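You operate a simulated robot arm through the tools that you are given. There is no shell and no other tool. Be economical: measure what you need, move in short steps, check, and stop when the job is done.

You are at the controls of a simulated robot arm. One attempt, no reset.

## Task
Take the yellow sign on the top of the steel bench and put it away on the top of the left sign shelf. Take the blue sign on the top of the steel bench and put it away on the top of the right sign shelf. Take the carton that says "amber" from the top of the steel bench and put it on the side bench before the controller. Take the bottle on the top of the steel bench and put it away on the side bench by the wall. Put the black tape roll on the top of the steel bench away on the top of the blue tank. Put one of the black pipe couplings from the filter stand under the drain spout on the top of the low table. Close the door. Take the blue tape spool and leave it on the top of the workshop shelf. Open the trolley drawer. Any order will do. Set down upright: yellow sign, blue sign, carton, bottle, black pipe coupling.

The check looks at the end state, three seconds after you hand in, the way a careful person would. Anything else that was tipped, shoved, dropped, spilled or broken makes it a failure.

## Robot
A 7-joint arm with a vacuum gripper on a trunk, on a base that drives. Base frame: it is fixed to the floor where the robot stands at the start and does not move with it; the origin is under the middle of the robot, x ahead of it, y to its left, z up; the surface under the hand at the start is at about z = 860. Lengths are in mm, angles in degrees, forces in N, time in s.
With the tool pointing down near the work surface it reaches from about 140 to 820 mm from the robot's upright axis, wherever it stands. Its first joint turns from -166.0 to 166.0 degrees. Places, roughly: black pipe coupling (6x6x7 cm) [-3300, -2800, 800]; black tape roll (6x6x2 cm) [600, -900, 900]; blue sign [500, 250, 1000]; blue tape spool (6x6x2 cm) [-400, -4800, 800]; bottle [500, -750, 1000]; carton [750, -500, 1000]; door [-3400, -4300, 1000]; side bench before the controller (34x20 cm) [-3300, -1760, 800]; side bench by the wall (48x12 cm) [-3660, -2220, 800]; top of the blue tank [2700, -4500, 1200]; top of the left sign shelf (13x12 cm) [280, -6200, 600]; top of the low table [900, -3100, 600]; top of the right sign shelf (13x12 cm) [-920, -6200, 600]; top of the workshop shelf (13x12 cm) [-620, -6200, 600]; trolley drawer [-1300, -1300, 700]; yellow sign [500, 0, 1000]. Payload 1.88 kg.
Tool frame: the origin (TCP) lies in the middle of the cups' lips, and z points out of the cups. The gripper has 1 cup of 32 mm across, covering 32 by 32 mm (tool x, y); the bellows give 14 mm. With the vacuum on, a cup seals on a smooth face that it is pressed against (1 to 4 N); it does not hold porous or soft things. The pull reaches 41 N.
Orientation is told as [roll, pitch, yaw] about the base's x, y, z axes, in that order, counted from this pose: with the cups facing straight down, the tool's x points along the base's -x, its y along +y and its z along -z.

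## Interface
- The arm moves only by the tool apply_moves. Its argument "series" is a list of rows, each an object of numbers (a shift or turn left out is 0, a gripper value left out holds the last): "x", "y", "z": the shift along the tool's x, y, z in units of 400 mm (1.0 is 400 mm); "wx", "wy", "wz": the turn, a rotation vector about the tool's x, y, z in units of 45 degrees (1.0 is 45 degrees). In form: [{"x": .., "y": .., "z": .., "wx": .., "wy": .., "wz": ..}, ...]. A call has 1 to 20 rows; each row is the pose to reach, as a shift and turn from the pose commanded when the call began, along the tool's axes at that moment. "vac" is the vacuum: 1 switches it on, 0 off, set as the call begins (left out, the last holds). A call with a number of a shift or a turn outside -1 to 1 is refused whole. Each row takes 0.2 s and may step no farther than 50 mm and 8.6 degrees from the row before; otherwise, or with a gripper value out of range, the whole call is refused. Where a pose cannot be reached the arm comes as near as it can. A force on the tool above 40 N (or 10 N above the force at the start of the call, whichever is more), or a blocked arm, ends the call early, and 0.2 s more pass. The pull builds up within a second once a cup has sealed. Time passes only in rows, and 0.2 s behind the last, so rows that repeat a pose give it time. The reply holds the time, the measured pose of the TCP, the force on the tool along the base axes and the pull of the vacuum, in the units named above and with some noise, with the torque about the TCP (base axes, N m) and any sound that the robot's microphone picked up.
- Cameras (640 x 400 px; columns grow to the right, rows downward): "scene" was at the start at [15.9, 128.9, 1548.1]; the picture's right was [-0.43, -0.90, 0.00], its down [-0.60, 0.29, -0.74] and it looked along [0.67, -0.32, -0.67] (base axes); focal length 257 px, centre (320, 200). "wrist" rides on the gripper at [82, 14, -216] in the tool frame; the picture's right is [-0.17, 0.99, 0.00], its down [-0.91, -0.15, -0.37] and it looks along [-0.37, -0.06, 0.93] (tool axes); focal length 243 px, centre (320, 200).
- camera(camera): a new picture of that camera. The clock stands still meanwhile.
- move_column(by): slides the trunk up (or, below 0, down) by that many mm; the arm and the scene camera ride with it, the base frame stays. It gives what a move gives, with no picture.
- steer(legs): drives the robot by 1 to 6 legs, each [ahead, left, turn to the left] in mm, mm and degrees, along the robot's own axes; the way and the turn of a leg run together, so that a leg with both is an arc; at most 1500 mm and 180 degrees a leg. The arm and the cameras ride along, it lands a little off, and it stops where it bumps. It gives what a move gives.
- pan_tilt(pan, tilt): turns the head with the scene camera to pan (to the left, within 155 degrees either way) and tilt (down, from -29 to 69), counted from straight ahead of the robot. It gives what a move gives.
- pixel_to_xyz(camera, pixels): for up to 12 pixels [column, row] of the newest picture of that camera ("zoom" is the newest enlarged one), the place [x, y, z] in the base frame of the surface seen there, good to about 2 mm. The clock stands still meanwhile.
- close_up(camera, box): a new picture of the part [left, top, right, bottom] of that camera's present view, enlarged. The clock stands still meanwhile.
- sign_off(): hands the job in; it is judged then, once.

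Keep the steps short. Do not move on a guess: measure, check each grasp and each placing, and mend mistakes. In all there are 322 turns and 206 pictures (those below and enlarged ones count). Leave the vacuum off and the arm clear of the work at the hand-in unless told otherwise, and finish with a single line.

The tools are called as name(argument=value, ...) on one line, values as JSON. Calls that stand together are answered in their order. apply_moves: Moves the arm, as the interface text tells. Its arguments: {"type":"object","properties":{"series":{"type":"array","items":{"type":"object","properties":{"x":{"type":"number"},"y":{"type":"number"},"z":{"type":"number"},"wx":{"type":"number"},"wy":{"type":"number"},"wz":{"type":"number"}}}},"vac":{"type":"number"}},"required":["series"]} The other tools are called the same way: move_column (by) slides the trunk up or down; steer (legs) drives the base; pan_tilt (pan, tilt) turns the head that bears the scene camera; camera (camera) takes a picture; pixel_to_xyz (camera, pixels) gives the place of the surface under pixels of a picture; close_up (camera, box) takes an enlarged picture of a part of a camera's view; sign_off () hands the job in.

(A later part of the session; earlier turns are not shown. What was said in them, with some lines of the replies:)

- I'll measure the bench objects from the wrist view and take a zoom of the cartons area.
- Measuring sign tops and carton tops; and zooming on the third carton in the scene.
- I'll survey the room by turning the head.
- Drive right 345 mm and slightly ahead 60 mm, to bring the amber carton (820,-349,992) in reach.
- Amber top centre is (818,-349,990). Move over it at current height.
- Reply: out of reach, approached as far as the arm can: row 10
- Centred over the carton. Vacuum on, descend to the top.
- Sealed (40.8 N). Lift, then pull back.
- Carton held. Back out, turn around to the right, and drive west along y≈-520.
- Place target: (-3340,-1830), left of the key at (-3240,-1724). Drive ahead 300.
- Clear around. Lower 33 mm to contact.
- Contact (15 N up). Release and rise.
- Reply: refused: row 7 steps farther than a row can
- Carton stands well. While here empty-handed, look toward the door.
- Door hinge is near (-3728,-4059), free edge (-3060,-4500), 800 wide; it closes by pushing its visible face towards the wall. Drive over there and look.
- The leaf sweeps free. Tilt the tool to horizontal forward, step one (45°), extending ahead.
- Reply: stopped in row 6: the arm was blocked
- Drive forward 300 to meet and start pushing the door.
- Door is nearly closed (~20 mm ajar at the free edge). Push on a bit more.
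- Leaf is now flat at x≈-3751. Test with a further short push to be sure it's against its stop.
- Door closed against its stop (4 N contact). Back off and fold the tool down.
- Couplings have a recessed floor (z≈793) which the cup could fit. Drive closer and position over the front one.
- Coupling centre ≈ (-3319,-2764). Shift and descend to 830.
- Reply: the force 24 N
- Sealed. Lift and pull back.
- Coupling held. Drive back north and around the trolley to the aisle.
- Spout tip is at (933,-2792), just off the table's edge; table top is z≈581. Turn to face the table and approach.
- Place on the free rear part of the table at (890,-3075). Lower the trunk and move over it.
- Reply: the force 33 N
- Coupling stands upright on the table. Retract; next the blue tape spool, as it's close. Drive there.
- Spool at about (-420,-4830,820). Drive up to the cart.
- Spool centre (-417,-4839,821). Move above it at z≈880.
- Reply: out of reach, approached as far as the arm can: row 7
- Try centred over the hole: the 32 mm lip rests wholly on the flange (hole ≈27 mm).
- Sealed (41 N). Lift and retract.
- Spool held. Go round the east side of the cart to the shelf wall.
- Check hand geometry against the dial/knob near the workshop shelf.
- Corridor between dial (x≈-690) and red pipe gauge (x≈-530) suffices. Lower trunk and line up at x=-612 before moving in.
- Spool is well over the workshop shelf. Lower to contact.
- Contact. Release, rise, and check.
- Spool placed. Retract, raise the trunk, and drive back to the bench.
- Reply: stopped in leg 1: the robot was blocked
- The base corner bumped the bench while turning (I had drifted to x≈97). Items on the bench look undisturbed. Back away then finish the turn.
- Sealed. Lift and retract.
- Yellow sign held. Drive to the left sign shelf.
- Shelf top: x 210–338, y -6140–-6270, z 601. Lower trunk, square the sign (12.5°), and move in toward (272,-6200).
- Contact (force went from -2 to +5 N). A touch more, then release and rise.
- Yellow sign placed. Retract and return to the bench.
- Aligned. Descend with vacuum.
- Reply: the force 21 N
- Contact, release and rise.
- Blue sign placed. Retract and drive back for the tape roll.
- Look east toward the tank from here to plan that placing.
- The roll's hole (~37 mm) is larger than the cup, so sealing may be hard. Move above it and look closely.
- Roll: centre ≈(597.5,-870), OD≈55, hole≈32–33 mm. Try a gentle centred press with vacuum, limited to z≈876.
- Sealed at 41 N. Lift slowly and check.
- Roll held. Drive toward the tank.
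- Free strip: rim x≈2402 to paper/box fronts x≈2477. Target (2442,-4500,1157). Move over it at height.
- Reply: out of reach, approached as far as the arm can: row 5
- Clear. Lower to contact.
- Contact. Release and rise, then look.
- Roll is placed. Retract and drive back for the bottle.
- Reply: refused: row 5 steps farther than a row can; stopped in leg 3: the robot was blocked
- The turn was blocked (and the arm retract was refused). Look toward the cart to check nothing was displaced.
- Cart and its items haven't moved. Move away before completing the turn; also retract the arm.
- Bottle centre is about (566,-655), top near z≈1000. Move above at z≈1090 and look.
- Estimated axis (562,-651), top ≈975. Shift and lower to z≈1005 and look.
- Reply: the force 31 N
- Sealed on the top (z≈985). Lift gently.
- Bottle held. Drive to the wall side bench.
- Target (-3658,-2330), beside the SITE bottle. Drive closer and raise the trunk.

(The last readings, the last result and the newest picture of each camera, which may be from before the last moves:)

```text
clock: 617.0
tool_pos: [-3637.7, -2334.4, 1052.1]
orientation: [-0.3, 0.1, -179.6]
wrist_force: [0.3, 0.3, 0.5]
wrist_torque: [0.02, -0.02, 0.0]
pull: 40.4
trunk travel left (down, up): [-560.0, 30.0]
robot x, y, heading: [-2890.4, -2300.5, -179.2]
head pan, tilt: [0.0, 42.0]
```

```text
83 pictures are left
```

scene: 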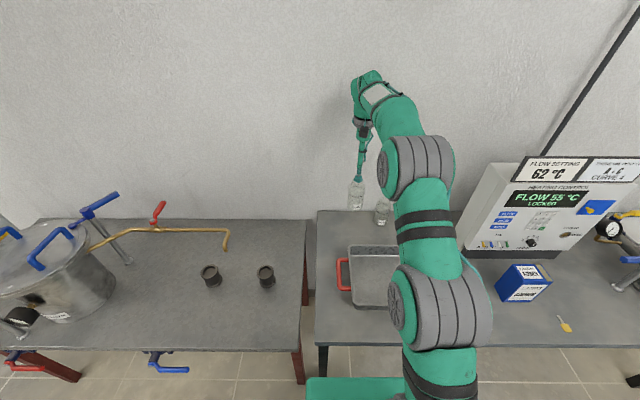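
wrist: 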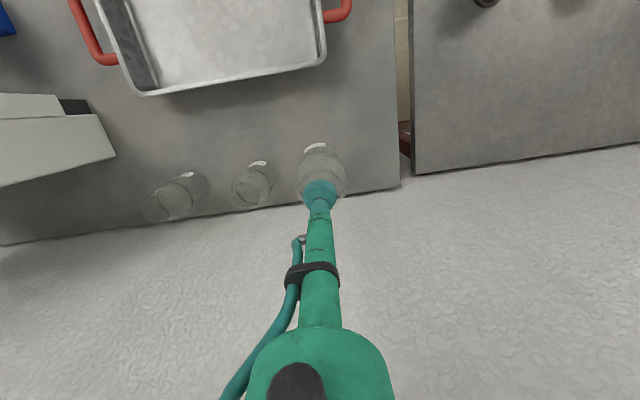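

apply_moves(series=[{"x": -0.022}, {"x": -0.04}, {"x": -0.04, "z": 0.08}, {"x": -0.04, "z": 0.16}, {"x": -0.04, "z": 0.22}, {"x": -0.04, "z": 0.27}, {"x": -0.04, "z": 0.27}])

close_up(camera="wrist", box=[180, 80, 420, 260])

```text
clock: 618.6
tool_pos: [-3652.1, -2334.8, 943.0]
orientation: [-0.3, 0.2, -179.6]
wrist_force: [0.0, 0.4, -0.3]
wrist_torque: [-0.02, 0.02, -0.03]
pull: 40.8
trunk travel left (down, up): [-560.0, 30.0]
robot x, y, heading: [-2885.9, -2299.5, -179.3]
head pan, tilt: [0.0, 42.0]
```

```text
2.22 times, centred on (300, 170) of wrist
```

zoom: 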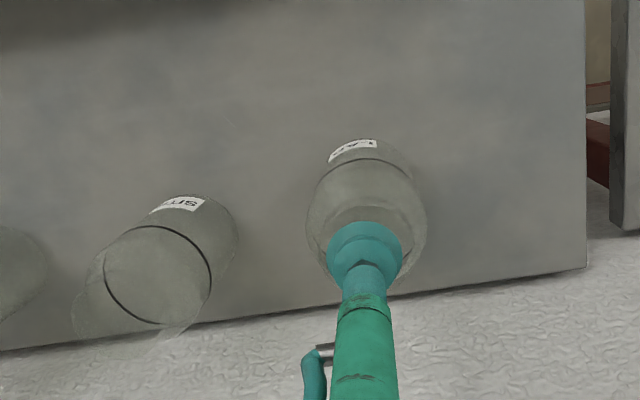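

Clear of the neighbours. Lower to contact.

apply_moves(series=[{"z": 0.025}, {"z": 0.04}, {"z": 0.047}, {"z": 0.05}, {"z": 0.05}])

```text
clock: 619.8
tool_pos: [-3653.1, -2332.4, 928.0]
orientation: [-0.2, -0.2, -179.6]
wrist_force: [-1.3, -3.6, 29.5]
wrist_torque: [-0.26, 0.12, -0.03]
pull: 40.3
trunk travel left (down, up): [-560.0, 30.0]
robot x, y, heading: [-2889.0, -2302.3, -179.4]
head pan, tilt: [0.0, 42.0]
```

Contact. Ease off, release, and rise.

apply_moves(series=[{"z": -0.01}, {"z": -0.01}])

apply_moves(series=[{"z": 0}, {"z": 0}, {"z": 0}, {"z": 0}, {"z": -0.02}, {"z": -0.08}, {"z": -0.18}, {"z": -0.28}, {"x": 0.08, "z": -0.36}, {"x": 0.18, "z": -0.4}, {"x": 0.28, "z": -0.45}, {"x": 0.38, "z": -0.5}, {"x": 0.48, "z": -0.55}, {"x": 0.58, "z": -0.6}, {"x": 0.68, "z": -0.65}], vac=0)

camera(camera="scene")

close_up(camera="scene", box=[310, 170, 470, 290])

```text
clock: 620.4
tool_pos: [-3652.1, -2331.2, 924.9]
orientation: [-0.3, 0.3, -179.7]
wrist_force: [-3.5, -4.2, 14.2]
wrist_torque: [-0.23, 0.15, 0.01]
pull: 41.0
trunk travel left (down, up): [-560.0, 30.0]
robot x, y, heading: [-2887.4, -2297.6, -179.6]
head pan, tilt: [0.0, 42.0]
```

```text
clock: 623.6
tool_pos: [-3380.0, -2329.1, 1187.3]
orientation: [-0.4, 0.2, -179.6]
wrist_force: [0.2, -0.3, 0.5]
wrist_torque: [0.02, 0.03, 0.01]
pull: 0.0
trunk travel left (down, up): [-560.0, 30.0]
robot x, y, heading: [-2886.6, -2299.9, -179.7]
head pan, tilt: [0.0, 42.0]
```

```text
81 pictures are left
```

scene: 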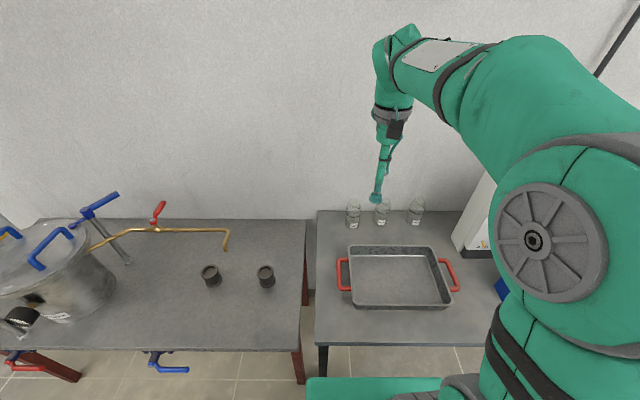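

```text
3.33 times, centred on (390, 230) of scene
```

zoom: 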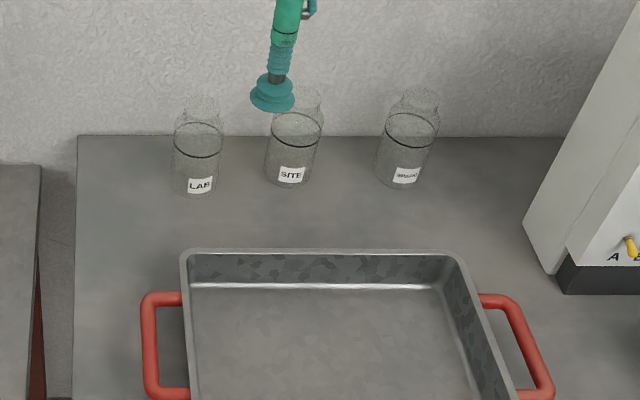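

Bottle stands upright next to the others. Last: the trolley drawer. Drive to its front.

steer(legs=[[-340, 0, 0], [0, -1500, 0], [0, -330, 0], [0, 0, 90]])

move_column(by=-60)

```text
clock: 638.5
tool_pos: [-2522.9, -966.1, 1185.9]
orientation: [-0.2, 0.2, -88.3]
wrist_force: [-0.3, 0.0, 0.0]
wrist_torque: [-0.02, 0.01, 0.03]
pull: 0.0
trunk travel left (down, up): [-560.0, 30.0]
robot x, y, heading: [-2566.2, -476.0, -88.0]
head pan, tilt: [0.0, 42.0]
```

```text
clock: 639.5
tool_pos: [-2524.5, -966.0, 1126.3]
orientation: [-0.4, 0.2, -88.2]
wrist_force: [0.4, 0.0, -0.2]
wrist_torque: [-0.03, -0.03, 0.05]
pull: 0.1
trunk travel left (down, up): [-500.0, 90.0]
robot x, y, heading: [-2567.7, -479.1, -88.0]
head pan, tilt: [0.0, 42.0]
```

steer(legs=[[0, 0, -2], [0, 1200, 0]])

pan_tilt(pan=0, tilt=40)

camera(camera="scene")

```text
clock: 645.9
tool_pos: [-1319.7, -952.3, 1125.9]
orientation: [-0.3, 0.2, -88.4]
wrist_force: [-1.0, 0.6, -0.4]
wrist_torque: [0.0, 0.01, -0.01]
pull: 0.0
trunk travel left (down, up): [-500.0, 90.0]
robot x, y, heading: [-1365.1, -459.8, -88.4]
head pan, tilt: [0.0, 42.0]
```

```text
clock: 646.6
tool_pos: [-1320.4, -951.3, 1126.3]
orientation: [-0.2, 0.2, -88.4]
wrist_force: [0.0, 0.1, -0.6]
wrist_torque: [0.0, -0.03, 0.03]
pull: 0.1
trunk travel left (down, up): [-500.0, 90.0]
robot x, y, heading: [-1363.9, -459.1, -88.4]
head pan, tilt: [0.0, 40.0]
```

```text
79 pictures are left
```

scene: 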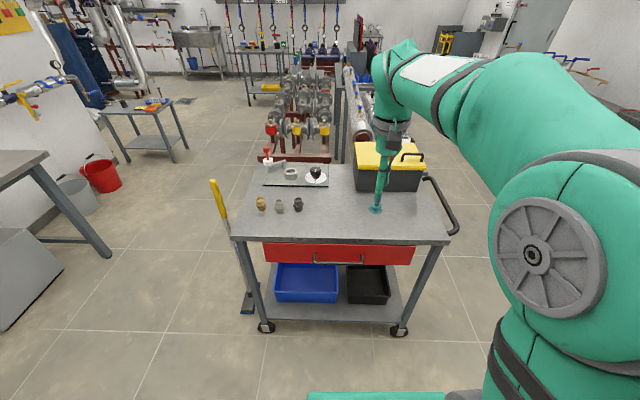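

close_up(camera="scene", box=[220, 220, 460, 340])

pixel_to_xyz(camera="scene", pixels=[[265, 248], [270, 262], [411, 250], [408, 264], [338, 258], [318, 256], [362, 256], [295, 255], [385, 255], [235, 241], [447, 244], [340, 244]])

```text
2.67 times, centred on (340, 280) of scene
```

zoom: 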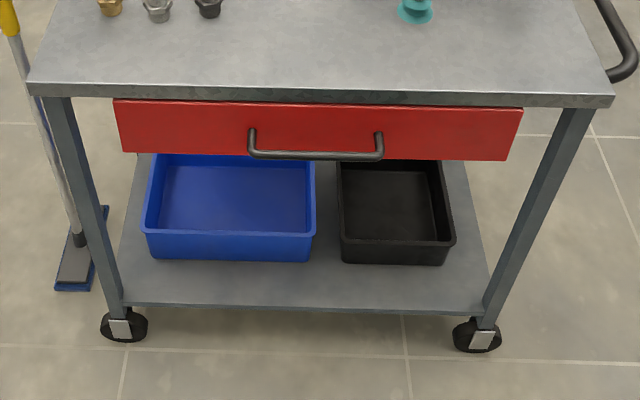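

```text
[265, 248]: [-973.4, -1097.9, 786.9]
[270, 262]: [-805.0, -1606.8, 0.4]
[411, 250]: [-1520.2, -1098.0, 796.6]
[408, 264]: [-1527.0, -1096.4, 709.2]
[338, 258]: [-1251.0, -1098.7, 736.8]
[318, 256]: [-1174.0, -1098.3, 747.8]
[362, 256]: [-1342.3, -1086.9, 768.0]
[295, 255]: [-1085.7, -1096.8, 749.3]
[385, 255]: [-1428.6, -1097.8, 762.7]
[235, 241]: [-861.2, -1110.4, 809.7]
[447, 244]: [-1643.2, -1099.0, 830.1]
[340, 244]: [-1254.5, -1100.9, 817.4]
```

Drawer front plane y=-1097, x -960..-1535, z 700–800, handle x -1160..-1350. I'll seal on the face at about x=-1410 with the tool horizontal. First tilt the tool 45° in free air.

steer(legs=[[-60, 0, -1.6]])

apply_moves(series=[{"x": -0.02, "z": -0.04, "wy": -0.125}, {"x": -0.05, "z": -0.08, "wy": -0.25}, {"x": -0.075, "z": -0.12, "wy": -0.375}, {"x": -0.1, "z": -0.16, "wy": -0.5}, {"x": -0.125, "z": -0.2, "wy": -0.625}, {"x": -0.15, "z": -0.24, "wy": -0.75}, {"x": -0.175, "z": -0.28, "wy": -0.875}, {"x": -0.2, "z": -0.3, "wy": -1.0}, {"x": -0.2, "z": -0.3, "wy": -1.0}])

```text
clock: 647.5
tool_pos: [-1336.2, -893.1, 1126.4]
orientation: [-0.3, 0.1, -90.0]
wrist_force: [-1.2, 0.2, 0.1]
wrist_torque: [0.02, 0.0, 0.02]
pull: 0.1
trunk travel left (down, up): [-500.0, 90.0]
robot x, y, heading: [-1366.2, -399.3, -90.0]
head pan, tilt: [0.0, 40.0]
```

```text
clock: 649.5
tool_pos: [-1334.7, -971.9, 1247.7]
orientation: [-0.5, -45.0, -89.6]
wrist_force: [-0.7, 0.0, 0.3]
wrist_torque: [-0.04, 0.06, -0.01]
pull: 0.2
trunk travel left (down, up): [-500.0, 90.0]
robot x, y, heading: [-1361.8, -397.9, -90.1]
head pan, tilt: [0.0, 40.0]
```

apply_moves(series=[{"x": -0.03, "z": 0.002, "wy": -0.125}, {"x": -0.06, "z": 0.004, "wy": -0.25}, {"x": -0.09, "z": 0.006, "wy": -0.375}, {"x": -0.12, "z": 0.008, "wy": -0.5}, {"x": -0.15, "z": 0.01, "wy": -0.625}, {"x": -0.18, "z": 0.013, "wy": -0.75}, {"x": -0.21, "z": 0.016, "wy": -0.875}, {"x": -0.23, "z": 0.018, "wy": -1.0}, {"x": -0.23, "z": 0.018, "wy": -1.0}])

```text
clock: 650.9
tool_pos: [-1340.2, -1072.3, 1205.7]
orientation: [-3.9, -67.9, -87.2]
wrist_force: [0.1, 0.1, -1.0]
wrist_torque: [0.1, -0.06, 0.01]
pull: 0.1
trunk travel left (down, up): [-500.0, 90.0]
robot x, y, heading: [-1365.2, -394.6, -90.0]
head pan, tilt: [0.0, 40.0]
stopped in row 7: the arm was blocked; the commanded pose is now the measured one
```

Back off 100 mm, then extend further/higher to gain tilt.

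steer(legs=[[-100, 0, 0]])

apply_moves(series=[{"x": -0.05, "y": -0.03, "z": 0.035}, {"x": -0.1, "y": -0.07, "z": 0.07}, {"x": -0.15, "y": -0.11, "z": 0.105}, {"x": -0.19, "y": -0.15, "z": 0.139}, {"x": -0.19, "y": -0.175, "z": 0.139, "wy": -0.1}, {"x": -0.19, "y": -0.175, "z": 0.139, "wy": -0.2}, {"x": -0.19, "y": -0.175, "z": 0.139, "wy": -0.3}, {"x": -0.19, "y": -0.175, "z": 0.139, "wy": -0.4}, {"x": -0.19, "y": -0.175, "z": 0.139, "wy": -0.45}])

camera(camera="scene")

```text
clock: 652.1
tool_pos: [-1339.9, -975.6, 1199.8]
orientation: [-3.9, -67.0, -87.1]
wrist_force: [-0.6, -0.4, 0.4]
wrist_torque: [0.01, 0.01, -0.02]
pull: 0.0
trunk travel left (down, up): [-500.0, 90.0]
robot x, y, heading: [-1359.0, -300.0, -90.1]
head pan, tilt: [0.0, 40.0]
```

```text
clock: 654.0
tool_pos: [-1395.2, -1082.8, 1308.1]
orientation: [-42.5, -83.0, -46.2]
wrist_force: [-0.3, 1.3, -0.1]
wrist_torque: [0.07, 0.0, -0.01]
pull: 0.1
out of reach, approached as far as the arm can: row 9
trunk travel left (down, up): [-500.0, 90.0]
robot x, y, heading: [-1365.7, -298.6, -89.7]
head pan, tilt: [0.0, 40.0]
stopped in row 9: the arm was blocked; the commanded pose is now the measured one
```

```text
77 pictures are left
```

scene: 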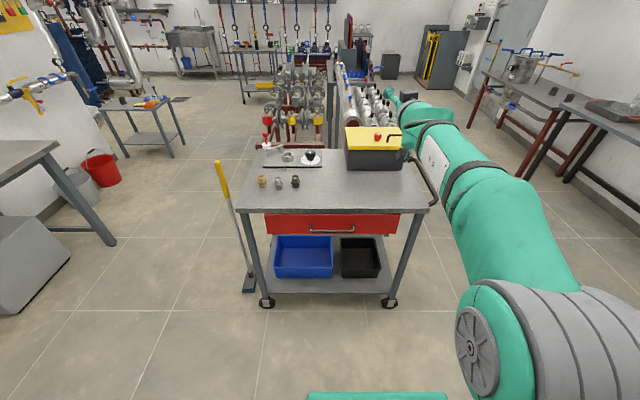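

Now pitch is -83°. Back off 60 mm, lower the trunk fully, and look.

steer(legs=[[-60, 0, 0]])

move_column(by=-500)

camera(camera="scene")

camera(camera="wrist")

```text
clock: 655.0
tool_pos: [-1395.3, -1027.4, 1299.8]
orientation: [-36.9, -82.3, -51.8]
wrist_force: [0.0, 0.1, 0.3]
wrist_torque: [-0.02, -0.02, -0.01]
pull: 0.0
trunk travel left (down, up): [-500.0, 90.0]
robot x, y, heading: [-1362.7, -240.7, -89.9]
head pan, tilt: [0.0, 40.0]
```

```text
refused: -500 is not a number from -400 to 400
```

```text
76 pictures are left
```

scene: 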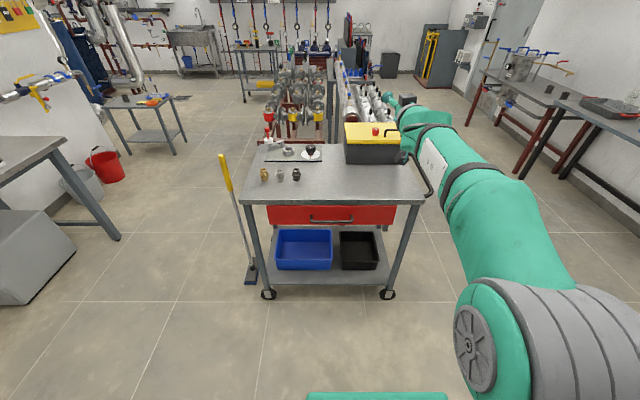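

```text
75 pictures are left
```

wrist: 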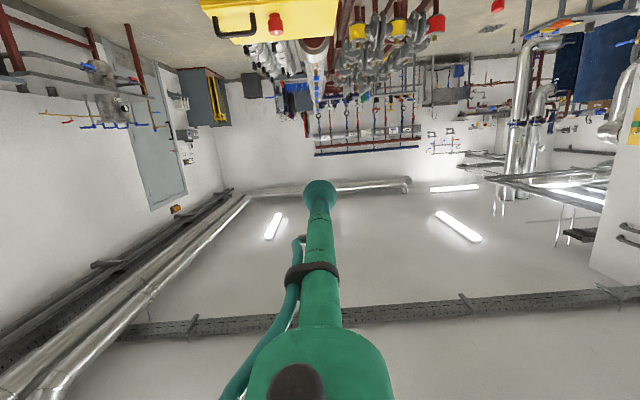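

move_column(by=-400)

move_column(by=-100)

camera(camera="wrist")

camera(camera="scene")

```text
clock: 658.8
tool_pos: [-1395.8, -1037.9, 882.0]
orientation: [-31.5, -81.4, -57.3]
wrist_force: [-1.0, -0.3, 0.6]
wrist_torque: [0.0, -0.02, 0.02]
pull: 0.0
trunk travel left (down, up): [-100.0, 490.0]
robot x, y, heading: [-1366.9, -243.0, -90.0]
head pan, tilt: [0.0, 40.0]
```

```text
clock: 660.2
tool_pos: [-1394.3, -1037.2, 781.2]
orientation: [-31.2, -81.2, -57.4]
wrist_force: [-0.6, -0.4, -0.1]
wrist_torque: [-0.02, -0.02, -0.02]
pull: 0.1
trunk travel left (down, up): [0.0, 590.0]
robot x, y, heading: [-1364.6, -240.0, -90.1]
head pan, tilt: [0.0, 40.0]
```

```text
74 pictures are left
```

wrist: 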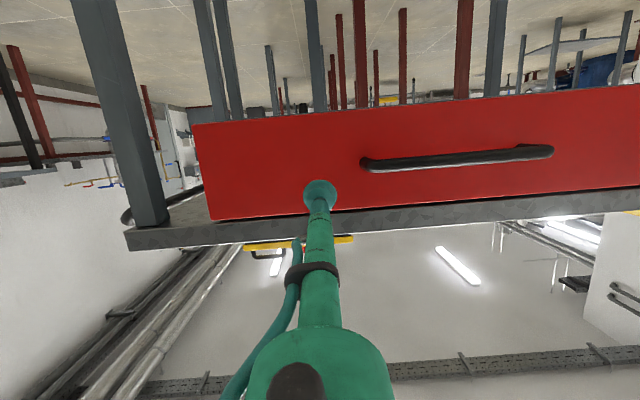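

```text
73 pictures are left
```

scene: 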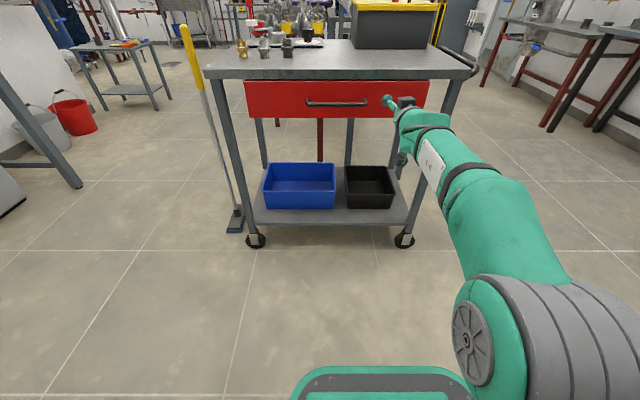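

Good: cup faces the drawer front, right of the handle. Lower ~22 mm and approach to ~15 mm.

apply_moves(series=[{"x": 0.03, "y": -0.01}, {"x": 0.055, "y": -0.02}, {"x": 0.055, "y": -0.02, "z": 0.04}, {"x": 0.055, "y": -0.02, "z": 0.08}, {"x": 0.055, "y": -0.02, "z": 0.1}, {"x": 0.055, "y": -0.02, "z": 0.1}])

camera(camera="wrist")

```text
clock: 661.6
tool_pos: [-1405.4, -1065.2, 775.2]
orientation: [-36.8, -82.3, -51.9]
wrist_force: [0.7, 0.4, 0.6]
wrist_torque: [0.04, -0.02, 0.0]
pull: 0.1
trunk travel left (down, up): [0.0, 590.0]
robot x, y, heading: [-1365.8, -238.5, -90.1]
head pan, tilt: [0.0, 40.0]
```

```text
72 pictures are left
```

wrist: 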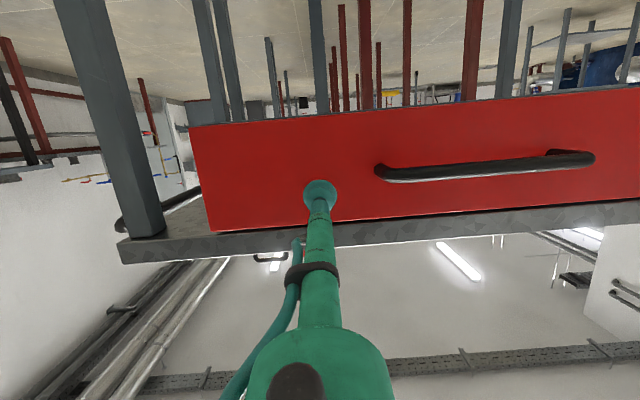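

apply_moves(series=[{"x": 0.02, "z": -0.025}, {"x": 0.045, "z": -0.05}, {"x": 0.045, "z": -0.05}])

pixel_to_xyz(camera="wrist", pixels=[[260, 220], [250, 180], [250, 128], [400, 175], [575, 160], [450, 150], [360, 212]])

```text
clock: 662.6
tool_pos: [-1402.2, -1061.0, 691.6]
orientation: [-20.4, -78.3, -67.5]
wrist_force: [-0.4, -0.5, -0.3]
wrist_torque: [0.06, 0.04, 0.01]
pull: 0.2
trunk travel left (down, up): [0.0, 590.0]
robot x, y, heading: [-1363.4, -242.1, -89.9]
head pan, tilt: [0.0, 40.0]
stopped in row 3: the arm was blocked; the commanded pose is now the measured one
```

```text
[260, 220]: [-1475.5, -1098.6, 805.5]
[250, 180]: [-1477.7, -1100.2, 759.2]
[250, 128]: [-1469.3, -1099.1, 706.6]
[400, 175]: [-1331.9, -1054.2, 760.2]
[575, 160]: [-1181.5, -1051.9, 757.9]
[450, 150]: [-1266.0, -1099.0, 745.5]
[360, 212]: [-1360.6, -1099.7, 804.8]
```

Arm settled lower (z 692). Raise the trunk by 65 mm to bring the cup to mid-face.

move_column(by=62)

camera(camera="wrist")

```text
clock: 663.6
tool_pos: [-1402.7, -1060.0, 761.3]
orientation: [-21.2, -78.7, -66.9]
wrist_force: [-0.4, 0.0, -0.7]
wrist_torque: [0.0, 0.01, 0.0]
pull: 0.1
trunk travel left (down, up): [-62.0, 528.0]
robot x, y, heading: [-1363.6, -239.8, -89.8]
head pan, tilt: [0.0, 40.0]
```

```text
71 pictures are left
```

wrist: 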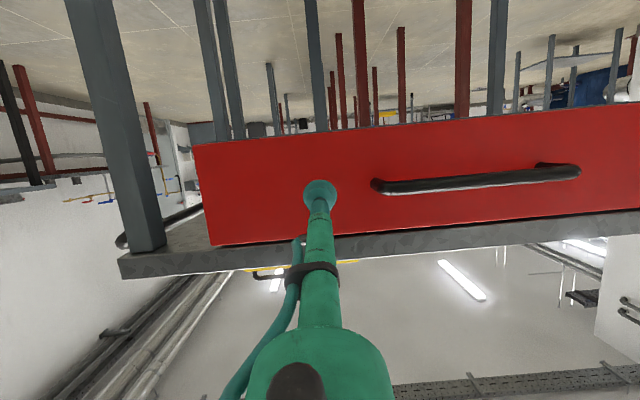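

apply_moves(series=[{"z": 0}], vac=1)

steer(legs=[[40, 0, 0]])

apply_moves(series=[{"z": 0}, {"z": 0}, {"z": 0}, {"z": 0}])

```text
clock: 664.0
tool_pos: [-1401.9, -1060.7, 761.6]
orientation: [-21.2, -78.7, -67.0]
wrist_force: [-0.7, 0.4, 0.5]
wrist_torque: [0.01, -0.01, -0.06]
pull: 0.0
trunk travel left (down, up): [-62.0, 528.0]
robot x, y, heading: [-1365.6, -241.9, -89.9]
head pan, tilt: [0.0, 40.0]
```

```text
clock: 664.9
tool_pos: [-1403.0, -1101.7, 757.1]
orientation: [-20.5, -78.4, -67.6]
wrist_force: [4.0, -0.6, -14.0]
wrist_torque: [-0.6, -0.1, -0.36]
pull: 40.2
trunk travel left (down, up): [-62.0, 528.0]
robot x, y, heading: [-1368.1, -285.5, -89.7]
head pan, tilt: [0.0, 40.0]
```

```text
clock: 665.9
tool_pos: [-1403.6, -1102.7, 758.2]
orientation: [-20.6, -78.5, -67.6]
wrist_force: [-5.4, -0.5, 4.5]
wrist_torque: [-0.22, -0.04, -0.02]
pull: 40.8
trunk travel left (down, up): [-62.0, 528.0]
robot x, y, heading: [-1362.0, -283.7, -89.7]
head pan, tilt: [0.0, 40.0]
```

Sealed on the drawer. Pull by driving back 80 mm.

steer(legs=[[-80, 0, 0]])

camera(camera="scene")

pan_tilt(pan=150, tilt=40)

camera(camera="scene")

```text
clock: 666.9
tool_pos: [-1403.4, -1024.3, 756.8]
orientation: [-20.5, -78.4, -67.5]
wrist_force: [1.3, -0.6, 11.6]
wrist_torque: [-0.17, 0.19, -0.08]
pull: 40.7
trunk travel left (down, up): [-62.0, 528.0]
robot x, y, heading: [-1365.5, -203.2, -90.2]
head pan, tilt: [0.0, 40.0]
```

```text
70 pictures are left
```

scene: 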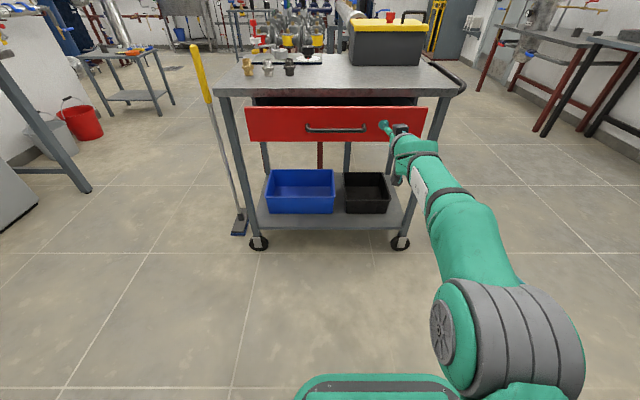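

```text
clock: 669.3
tool_pos: [-1402.1, -1025.8, 756.7]
orientation: [-20.3, -78.3, -67.7]
wrist_force: [-1.3, -1.2, 13.8]
wrist_torque: [-0.1, -0.03, -0.05]
pull: 40.7
trunk travel left (down, up): [-62.0, 528.0]
robot x, y, heading: [-1363.2, -205.1, -90.1]
head pan, tilt: [150.0, 40.0]
```

```text
69 pictures are left
```

scene: 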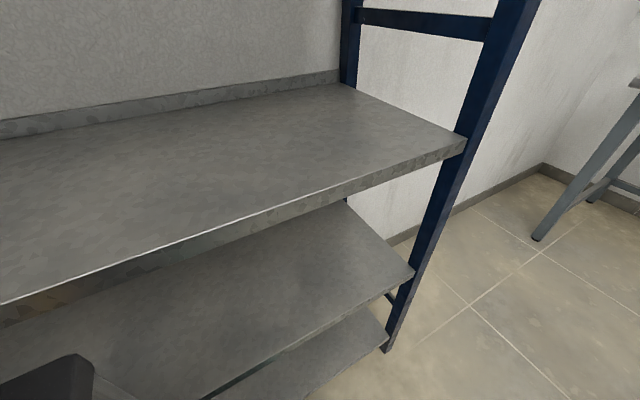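

pixel_to_xyz(camera="scene", pixels=[[350, 183], [100, 275], [250, 360], [70, 360], [90, 385], [440, 220], [385, 340]])

```text
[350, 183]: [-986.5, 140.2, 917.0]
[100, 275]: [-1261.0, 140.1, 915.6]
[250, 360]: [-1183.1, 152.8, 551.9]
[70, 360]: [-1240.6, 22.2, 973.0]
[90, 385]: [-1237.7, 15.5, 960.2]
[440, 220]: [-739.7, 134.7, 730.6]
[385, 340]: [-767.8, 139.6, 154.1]
```

Drawer is open ~78 mm; rack behind leaves ~110 mm. Back another 85 mm.

steer(legs=[[-85, 0, 0]])

pan_tilt(pan=0, tilt=45)

camera(camera="scene")

```text
clock: 670.3
tool_pos: [-1402.7, -956.7, 756.4]
orientation: [-20.4, -78.4, -67.7]
wrist_force: [2.6, 3.0, 10.9]
wrist_torque: [-0.11, 0.17, -0.12]
pull: 40.6
trunk travel left (down, up): [-62.0, 528.0]
robot x, y, heading: [-1362.0, -133.6, -89.7]
head pan, tilt: [150.0, 40.0]
```

```text
clock: 672.7
tool_pos: [-1402.7, -955.9, 756.2]
orientation: [-20.3, -78.5, -67.7]
wrist_force: [-3.4, 0.3, 5.1]
wrist_torque: [-0.11, 0.06, -0.04]
pull: 41.4
trunk travel left (down, up): [-62.0, 528.0]
robot x, y, heading: [-1364.1, -139.5, -90.1]
head pan, tilt: [0.0, 45.0]
```

```text
68 pictures are left
```

scene: 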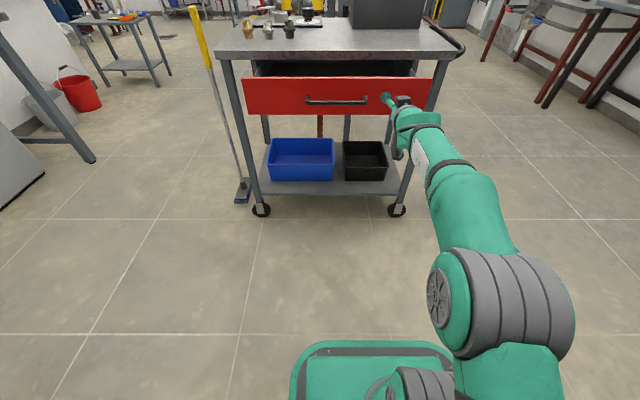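

Opened ~147 mm. Now release, withdraw, and switch to a downward tool to pull from inside the drawer front.

apply_moves(series=[{"z": 0}, {"z": 0}, {"z": 0}, {"z": 0}, {"z": -0.02}, {"z": -0.06}, {"z": -0.1}, {"z": -0.14}], vac=0)

move_column(by=400)

apply_moves(series=[{"z": -0.05, "wy": 0.125}, {"z": -0.1, "wy": 0.25}, {"z": -0.15, "wy": 0.375}, {"z": -0.2, "wy": 0.5}, {"z": -0.25, "wy": 0.625}, {"z": -0.28, "wy": 0.75}, {"z": -0.3, "wy": 0.875}, {"z": -0.3, "wy": 1.0}])

```text
clock: 674.4
tool_pos: [-1394.8, -928.5, 632.4]
orientation: [-6.4, -68.5, -80.5]
wrist_force: [0.0, -0.1, -0.8]
wrist_torque: [0.07, 0.0, -0.01]
pull: 0.1
trunk travel left (down, up): [-62.0, 528.0]
robot x, y, heading: [-1363.5, -136.5, -89.7]
head pan, tilt: [0.0, 45.0]
stopped in row 8: the arm was blocked; the commanded pose is now the measured one
```

```text
clock: 678.2
tool_pos: [-1395.7, -923.5, 1043.9]
orientation: [-6.8, -69.4, -80.0]
wrist_force: [-0.4, -0.1, -1.1]
wrist_torque: [-0.03, -0.01, -0.02]
pull: 0.1
trunk travel left (down, up): [-462.0, 128.0]
robot x, y, heading: [-1368.3, -136.4, -89.8]
head pan, tilt: [0.0, 45.0]
```

```text
clock: 680.0
tool_pos: [-1402.0, -810.6, 1087.4]
orientation: [-2.6, -24.6, -85.3]
wrist_force: [-0.1, 0.1, 0.5]
wrist_torque: [0.0, 0.05, -0.03]
pull: 0.0
trunk travel left (down, up): [-462.0, 128.0]
robot x, y, heading: [-1365.7, -138.2, -89.7]
head pan, tilt: [0.0, 45.0]
```

apply_moves(series=[{"wy": 0.14, "z": -0.05}, {"wy": 0.28, "z": -0.1}, {"wy": 0.42, "z": -0.15}, {"wy": 0.547, "z": -0.2}, {"wy": 0.547, "z": -0.2}])

camera(camera="scene")

close_up(camera="scene", box=[200, 20, 480, 220])

```text
clock: 681.2
tool_pos: [-1400.1, -776.4, 1160.4]
orientation: [-2.4, -0.1, -86.4]
wrist_force: [0.7, -0.4, 0.4]
wrist_torque: [0.01, -0.03, 0.0]
pull: 0.1
trunk travel left (down, up): [-462.0, 128.0]
robot x, y, heading: [-1362.8, -131.4, -90.0]
head pan, tilt: [0.0, 45.0]
```

```text
67 pictures are left
```

scene: 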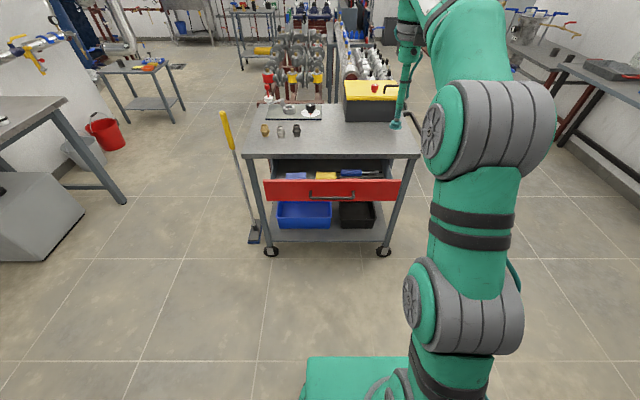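

```text
2.00 times, centred on (340, 120) of scene
```

zoom: 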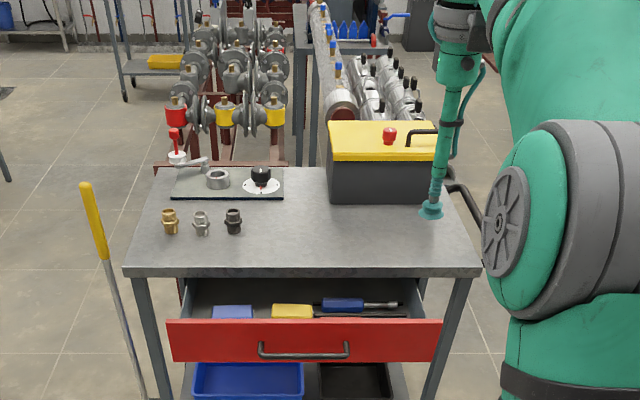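

pixel_to_xyz(camera="zoom", pixels=[[300, 322], [190, 322], [420, 322], [195, 305], [232, 310], [292, 310], [360, 303], [380, 315], [405, 295], [200, 290], [300, 285], [262, 300]])

close_up(camera="scene", box=[255, 155, 415, 215])

```text
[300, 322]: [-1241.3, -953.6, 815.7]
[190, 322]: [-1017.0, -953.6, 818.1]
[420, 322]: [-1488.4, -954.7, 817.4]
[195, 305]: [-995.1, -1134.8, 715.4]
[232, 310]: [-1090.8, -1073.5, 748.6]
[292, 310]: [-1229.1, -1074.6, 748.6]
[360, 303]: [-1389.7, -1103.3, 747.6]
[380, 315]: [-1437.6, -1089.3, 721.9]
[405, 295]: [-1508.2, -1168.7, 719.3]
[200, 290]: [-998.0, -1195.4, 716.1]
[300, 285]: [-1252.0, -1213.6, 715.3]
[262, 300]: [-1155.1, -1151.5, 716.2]
```

```text
4.00 times, centred on (335, 185) of scene
```

zoom: 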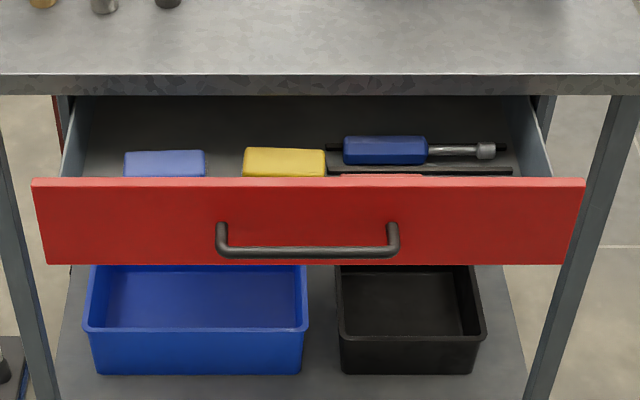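

Floor of the drawer z≈715, contents ≤750, panel top ≈817. Drive forward and lower the tool behind the panel to z≈775.

steer(legs=[[270, 0, 0]])

```text
clock: 683.2
tool_pos: [-1400.1, -1052.5, 1159.9]
orientation: [-2.4, -0.1, -86.4]
wrist_force: [-1.3, 0.6, -0.2]
wrist_torque: [0.01, 0.01, -0.01]
pull: 0.0
trunk travel left (down, up): [-462.0, 128.0]
robot x, y, heading: [-1367.2, -410.4, -90.1]
head pan, tilt: [0.0, 45.0]
```

apply_moves(series=[{"x": 0.02, "y": 0.1}, {"x": 0.04, "y": 0.2}, {"x": 0.06, "y": 0.3}, {"x": 0.069, "y": 0.38}, {"x": 0.069, "y": 0.38, "z": 0.11}, {"x": 0.069, "y": 0.38, "z": 0.22}, {"x": 0.069, "y": 0.38, "z": 0.33}, {"x": 0.069, "y": 0.38, "z": 0.44}, {"x": 0.069, "y": 0.38, "z": 0.55}, {"x": 0.069, "y": 0.38, "z": 0.66}, {"x": 0.069, "y": 0.38, "z": 0.75}, {"x": 0.069, "y": 0.38, "z": 0.75}])

camera(camera="scene")

camera(camera="wrist")

```text
clock: 685.8
tool_pos: [-1266.0, -1014.8, 852.6]
orientation: [-2.4, -0.1, -86.3]
wrist_force: [-0.5, 0.3, -0.2]
wrist_torque: [-0.02, -0.01, 0.01]
pull: 0.0
trunk travel left (down, up): [-462.0, 128.0]
robot x, y, heading: [-1364.2, -413.6, -90.2]
head pan, tilt: [0.0, 45.0]
```

```text
64 pictures are left
```

scene: 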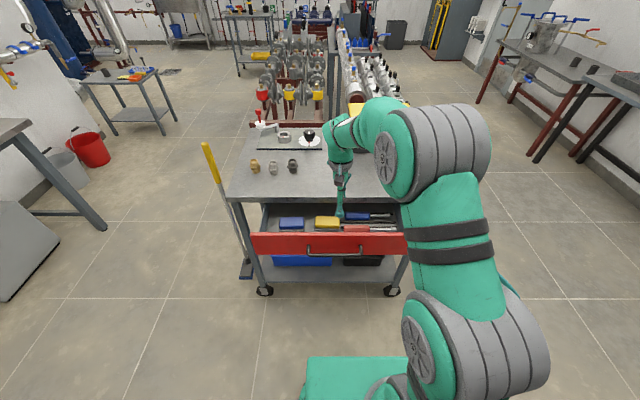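

```text
63 pictures are left
```

wrist: 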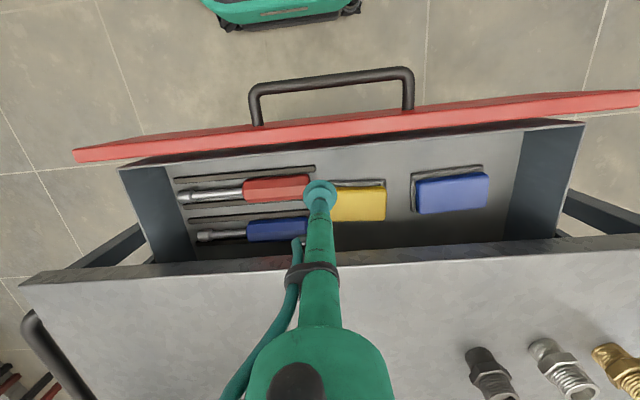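

pixel_to_xyz(camera="wrist", pixels=[[275, 190], [360, 205], [450, 195], [275, 230], [330, 160], [330, 150], [330, 130], [400, 165], [225, 193]])

```text
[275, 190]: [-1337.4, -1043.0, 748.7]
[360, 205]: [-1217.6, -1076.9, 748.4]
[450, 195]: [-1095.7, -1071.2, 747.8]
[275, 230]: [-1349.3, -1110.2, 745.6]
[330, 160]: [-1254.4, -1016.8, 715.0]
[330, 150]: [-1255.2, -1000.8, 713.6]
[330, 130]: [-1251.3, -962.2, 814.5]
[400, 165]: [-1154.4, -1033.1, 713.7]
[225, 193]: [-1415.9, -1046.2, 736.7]
```

Contents top at 749. Lower to z≈775, then push the panel toward me.

apply_moves(series=[{"z": 0.08}, {"z": 0.16}, {"z": 0.19}, {"x": 0.04, "z": 0.19}, {"x": 0.08, "z": 0.19}, {"x": 0.12, "z": 0.19}, {"x": 0.16, "z": 0.19}, {"x": 0.2, "z": 0.19}, {"x": 0.25, "z": 0.19}, {"x": 0.25, "z": 0.19}])

camera(camera="wrist")

```text
clock: 688.0
tool_pos: [-1269.6, -915.0, 776.8]
orientation: [-2.5, -0.1, -86.3]
wrist_force: [0.3, 0.0, 0.9]
wrist_torque: [0.02, -0.01, -0.03]
pull: 0.1
trunk travel left (down, up): [-462.0, 128.0]
robot x, y, heading: [-1364.2, -407.4, -89.9]
head pan, tilt: [0.0, 45.0]
```

```text
62 pictures are left
```

wrist: 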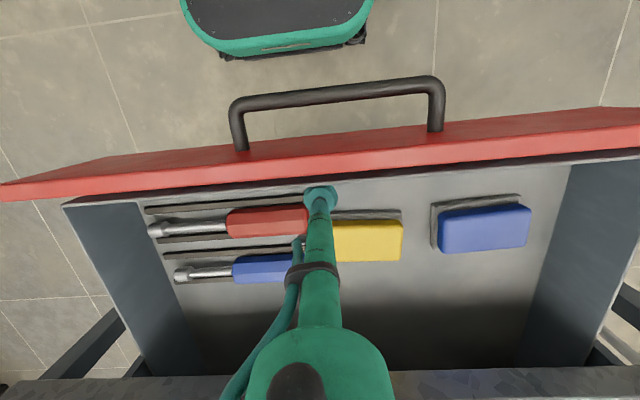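

Works. Push another 120 mm.

apply_moves(series=[{"x": 0.05}, {"x": 0.1}, {"x": 0.15}, {"x": 0.2}, {"x": 0.25}, {"x": 0.3}, {"x": 0.3}])

camera(camera="wrist")

camera(camera="scene")

```text
clock: 689.1
tool_pos: [-1274.4, -844.4, 781.0]
orientation: [-2.4, -1.8, -85.8]
wrist_force: [0.6, -7.3, -0.3]
wrist_torque: [-0.02, 0.0, 0.04]
pull: 0.1
trunk travel left (down, up): [-462.0, 128.0]
robot x, y, heading: [-1366.9, -409.9, -90.0]
head pan, tilt: [0.0, 45.0]
stopped in row 5: the force on the tool passed its limit at 56 N (the readings are from after the stop); the commanded pose is now the measured one
```

```text
61 pictures are left
```

wrist: 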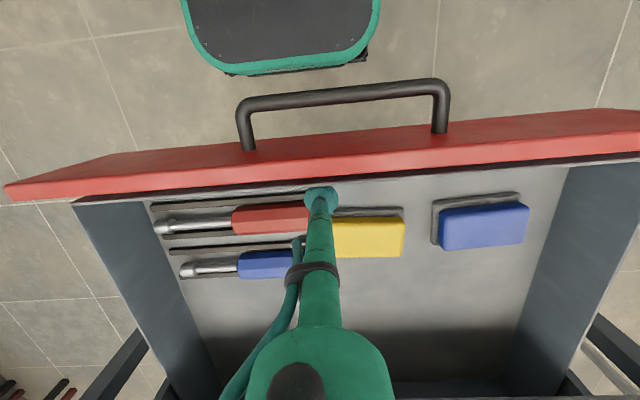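

```text
60 pictures are left
```

scene: 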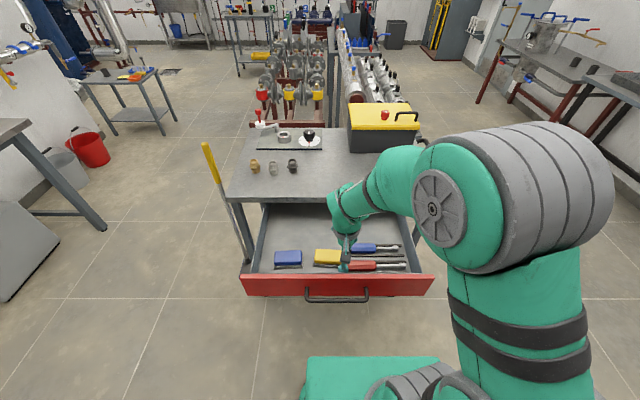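

Drawer reached its end stop: fully open. Move off the panel, rise, and back away.

apply_moves(series=[{"x": -0.04}, {"x": -0.06, "z": -0.08}, {"x": -0.06, "z": -0.18}, {"x": -0.06, "z": -0.3}, {"x": -0.06, "z": -0.42}, {"x": -0.06, "z": -0.54}, {"x": -0.06, "z": -0.66}, {"x": -0.06, "z": -0.78}, {"x": -0.06, "z": -0.9}])

steer(legs=[[-250, 0, 0]])

camera(camera="scene")

pixel_to_xyz(camera="scene", pixels=[[300, 255], [300, 240], [330, 195], [245, 160], [420, 160]])

```text
clock: 691.1
tool_pos: [-1260.2, -853.4, 1141.0]
orientation: [-2.3, -1.5, -85.9]
wrist_force: [0.2, -0.2, -0.1]
wrist_torque: [0.01, -0.02, 0.0]
pull: 0.2
trunk travel left (down, up): [-462.0, 128.0]
robot x, y, heading: [-1362.9, -411.9, -89.9]
head pan, tilt: [0.0, 45.0]
```

```text
clock: 692.9
tool_pos: [-1262.5, -601.8, 1140.6]
orientation: [-2.3, -1.6, -86.2]
wrist_force: [0.2, -0.4, 0.0]
wrist_torque: [-0.04, 0.01, 0.01]
pull: 0.0
trunk travel left (down, up): [-462.0, 128.0]
robot x, y, heading: [-1368.6, -158.1, -90.2]
head pan, tilt: [0.0, 45.0]
```

```text
59 pictures are left
```

scene: 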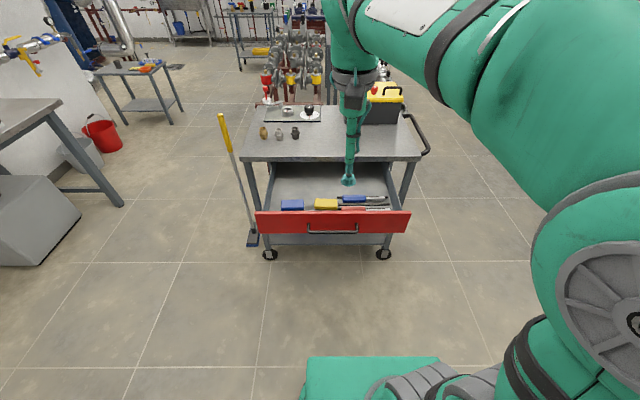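

```text
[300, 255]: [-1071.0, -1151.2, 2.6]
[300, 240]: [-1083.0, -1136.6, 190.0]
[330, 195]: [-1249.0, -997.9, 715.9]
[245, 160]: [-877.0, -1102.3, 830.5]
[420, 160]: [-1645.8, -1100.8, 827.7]
```

All tasks done; one last glance at the door to confirm that it stayed closed.

pan_tilt(pan=-40, tilt=10)

camera(camera="scene")

```text
clock: 694.0
tool_pos: [-1263.1, -600.7, 1140.1]
orientation: [-2.3, -1.6, -86.3]
wrist_force: [-0.2, 0.2, -0.1]
wrist_torque: [0.01, 0.03, 0.02]
pull: 0.0
trunk travel left (down, up): [-462.0, 128.0]
robot x, y, heading: [-1364.6, -161.4, -90.5]
head pan, tilt: [-40.0, 10.0]
```

```text
58 pictures are left
```

scene: 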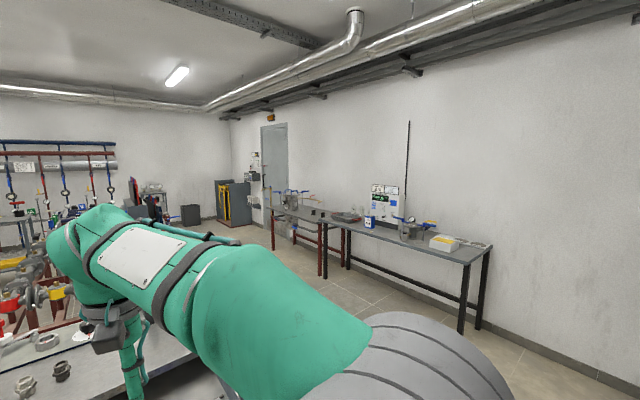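

Door is closed flat in the wall, vacuum is off, arm is clear. Hand in.

sign_off()

```text
The job is handed in.
```

All nine jobs are done and handed in: both signs, the amber carton, the bottle, the tape roll, one coupling and the blue spool are in place, the door is closed, and the trolley drawer is open to its stop. The base was stopped by a bump twice while turning, once by the steel bench and once by the cart, and the pictures taken afterwards showed nothing moved.
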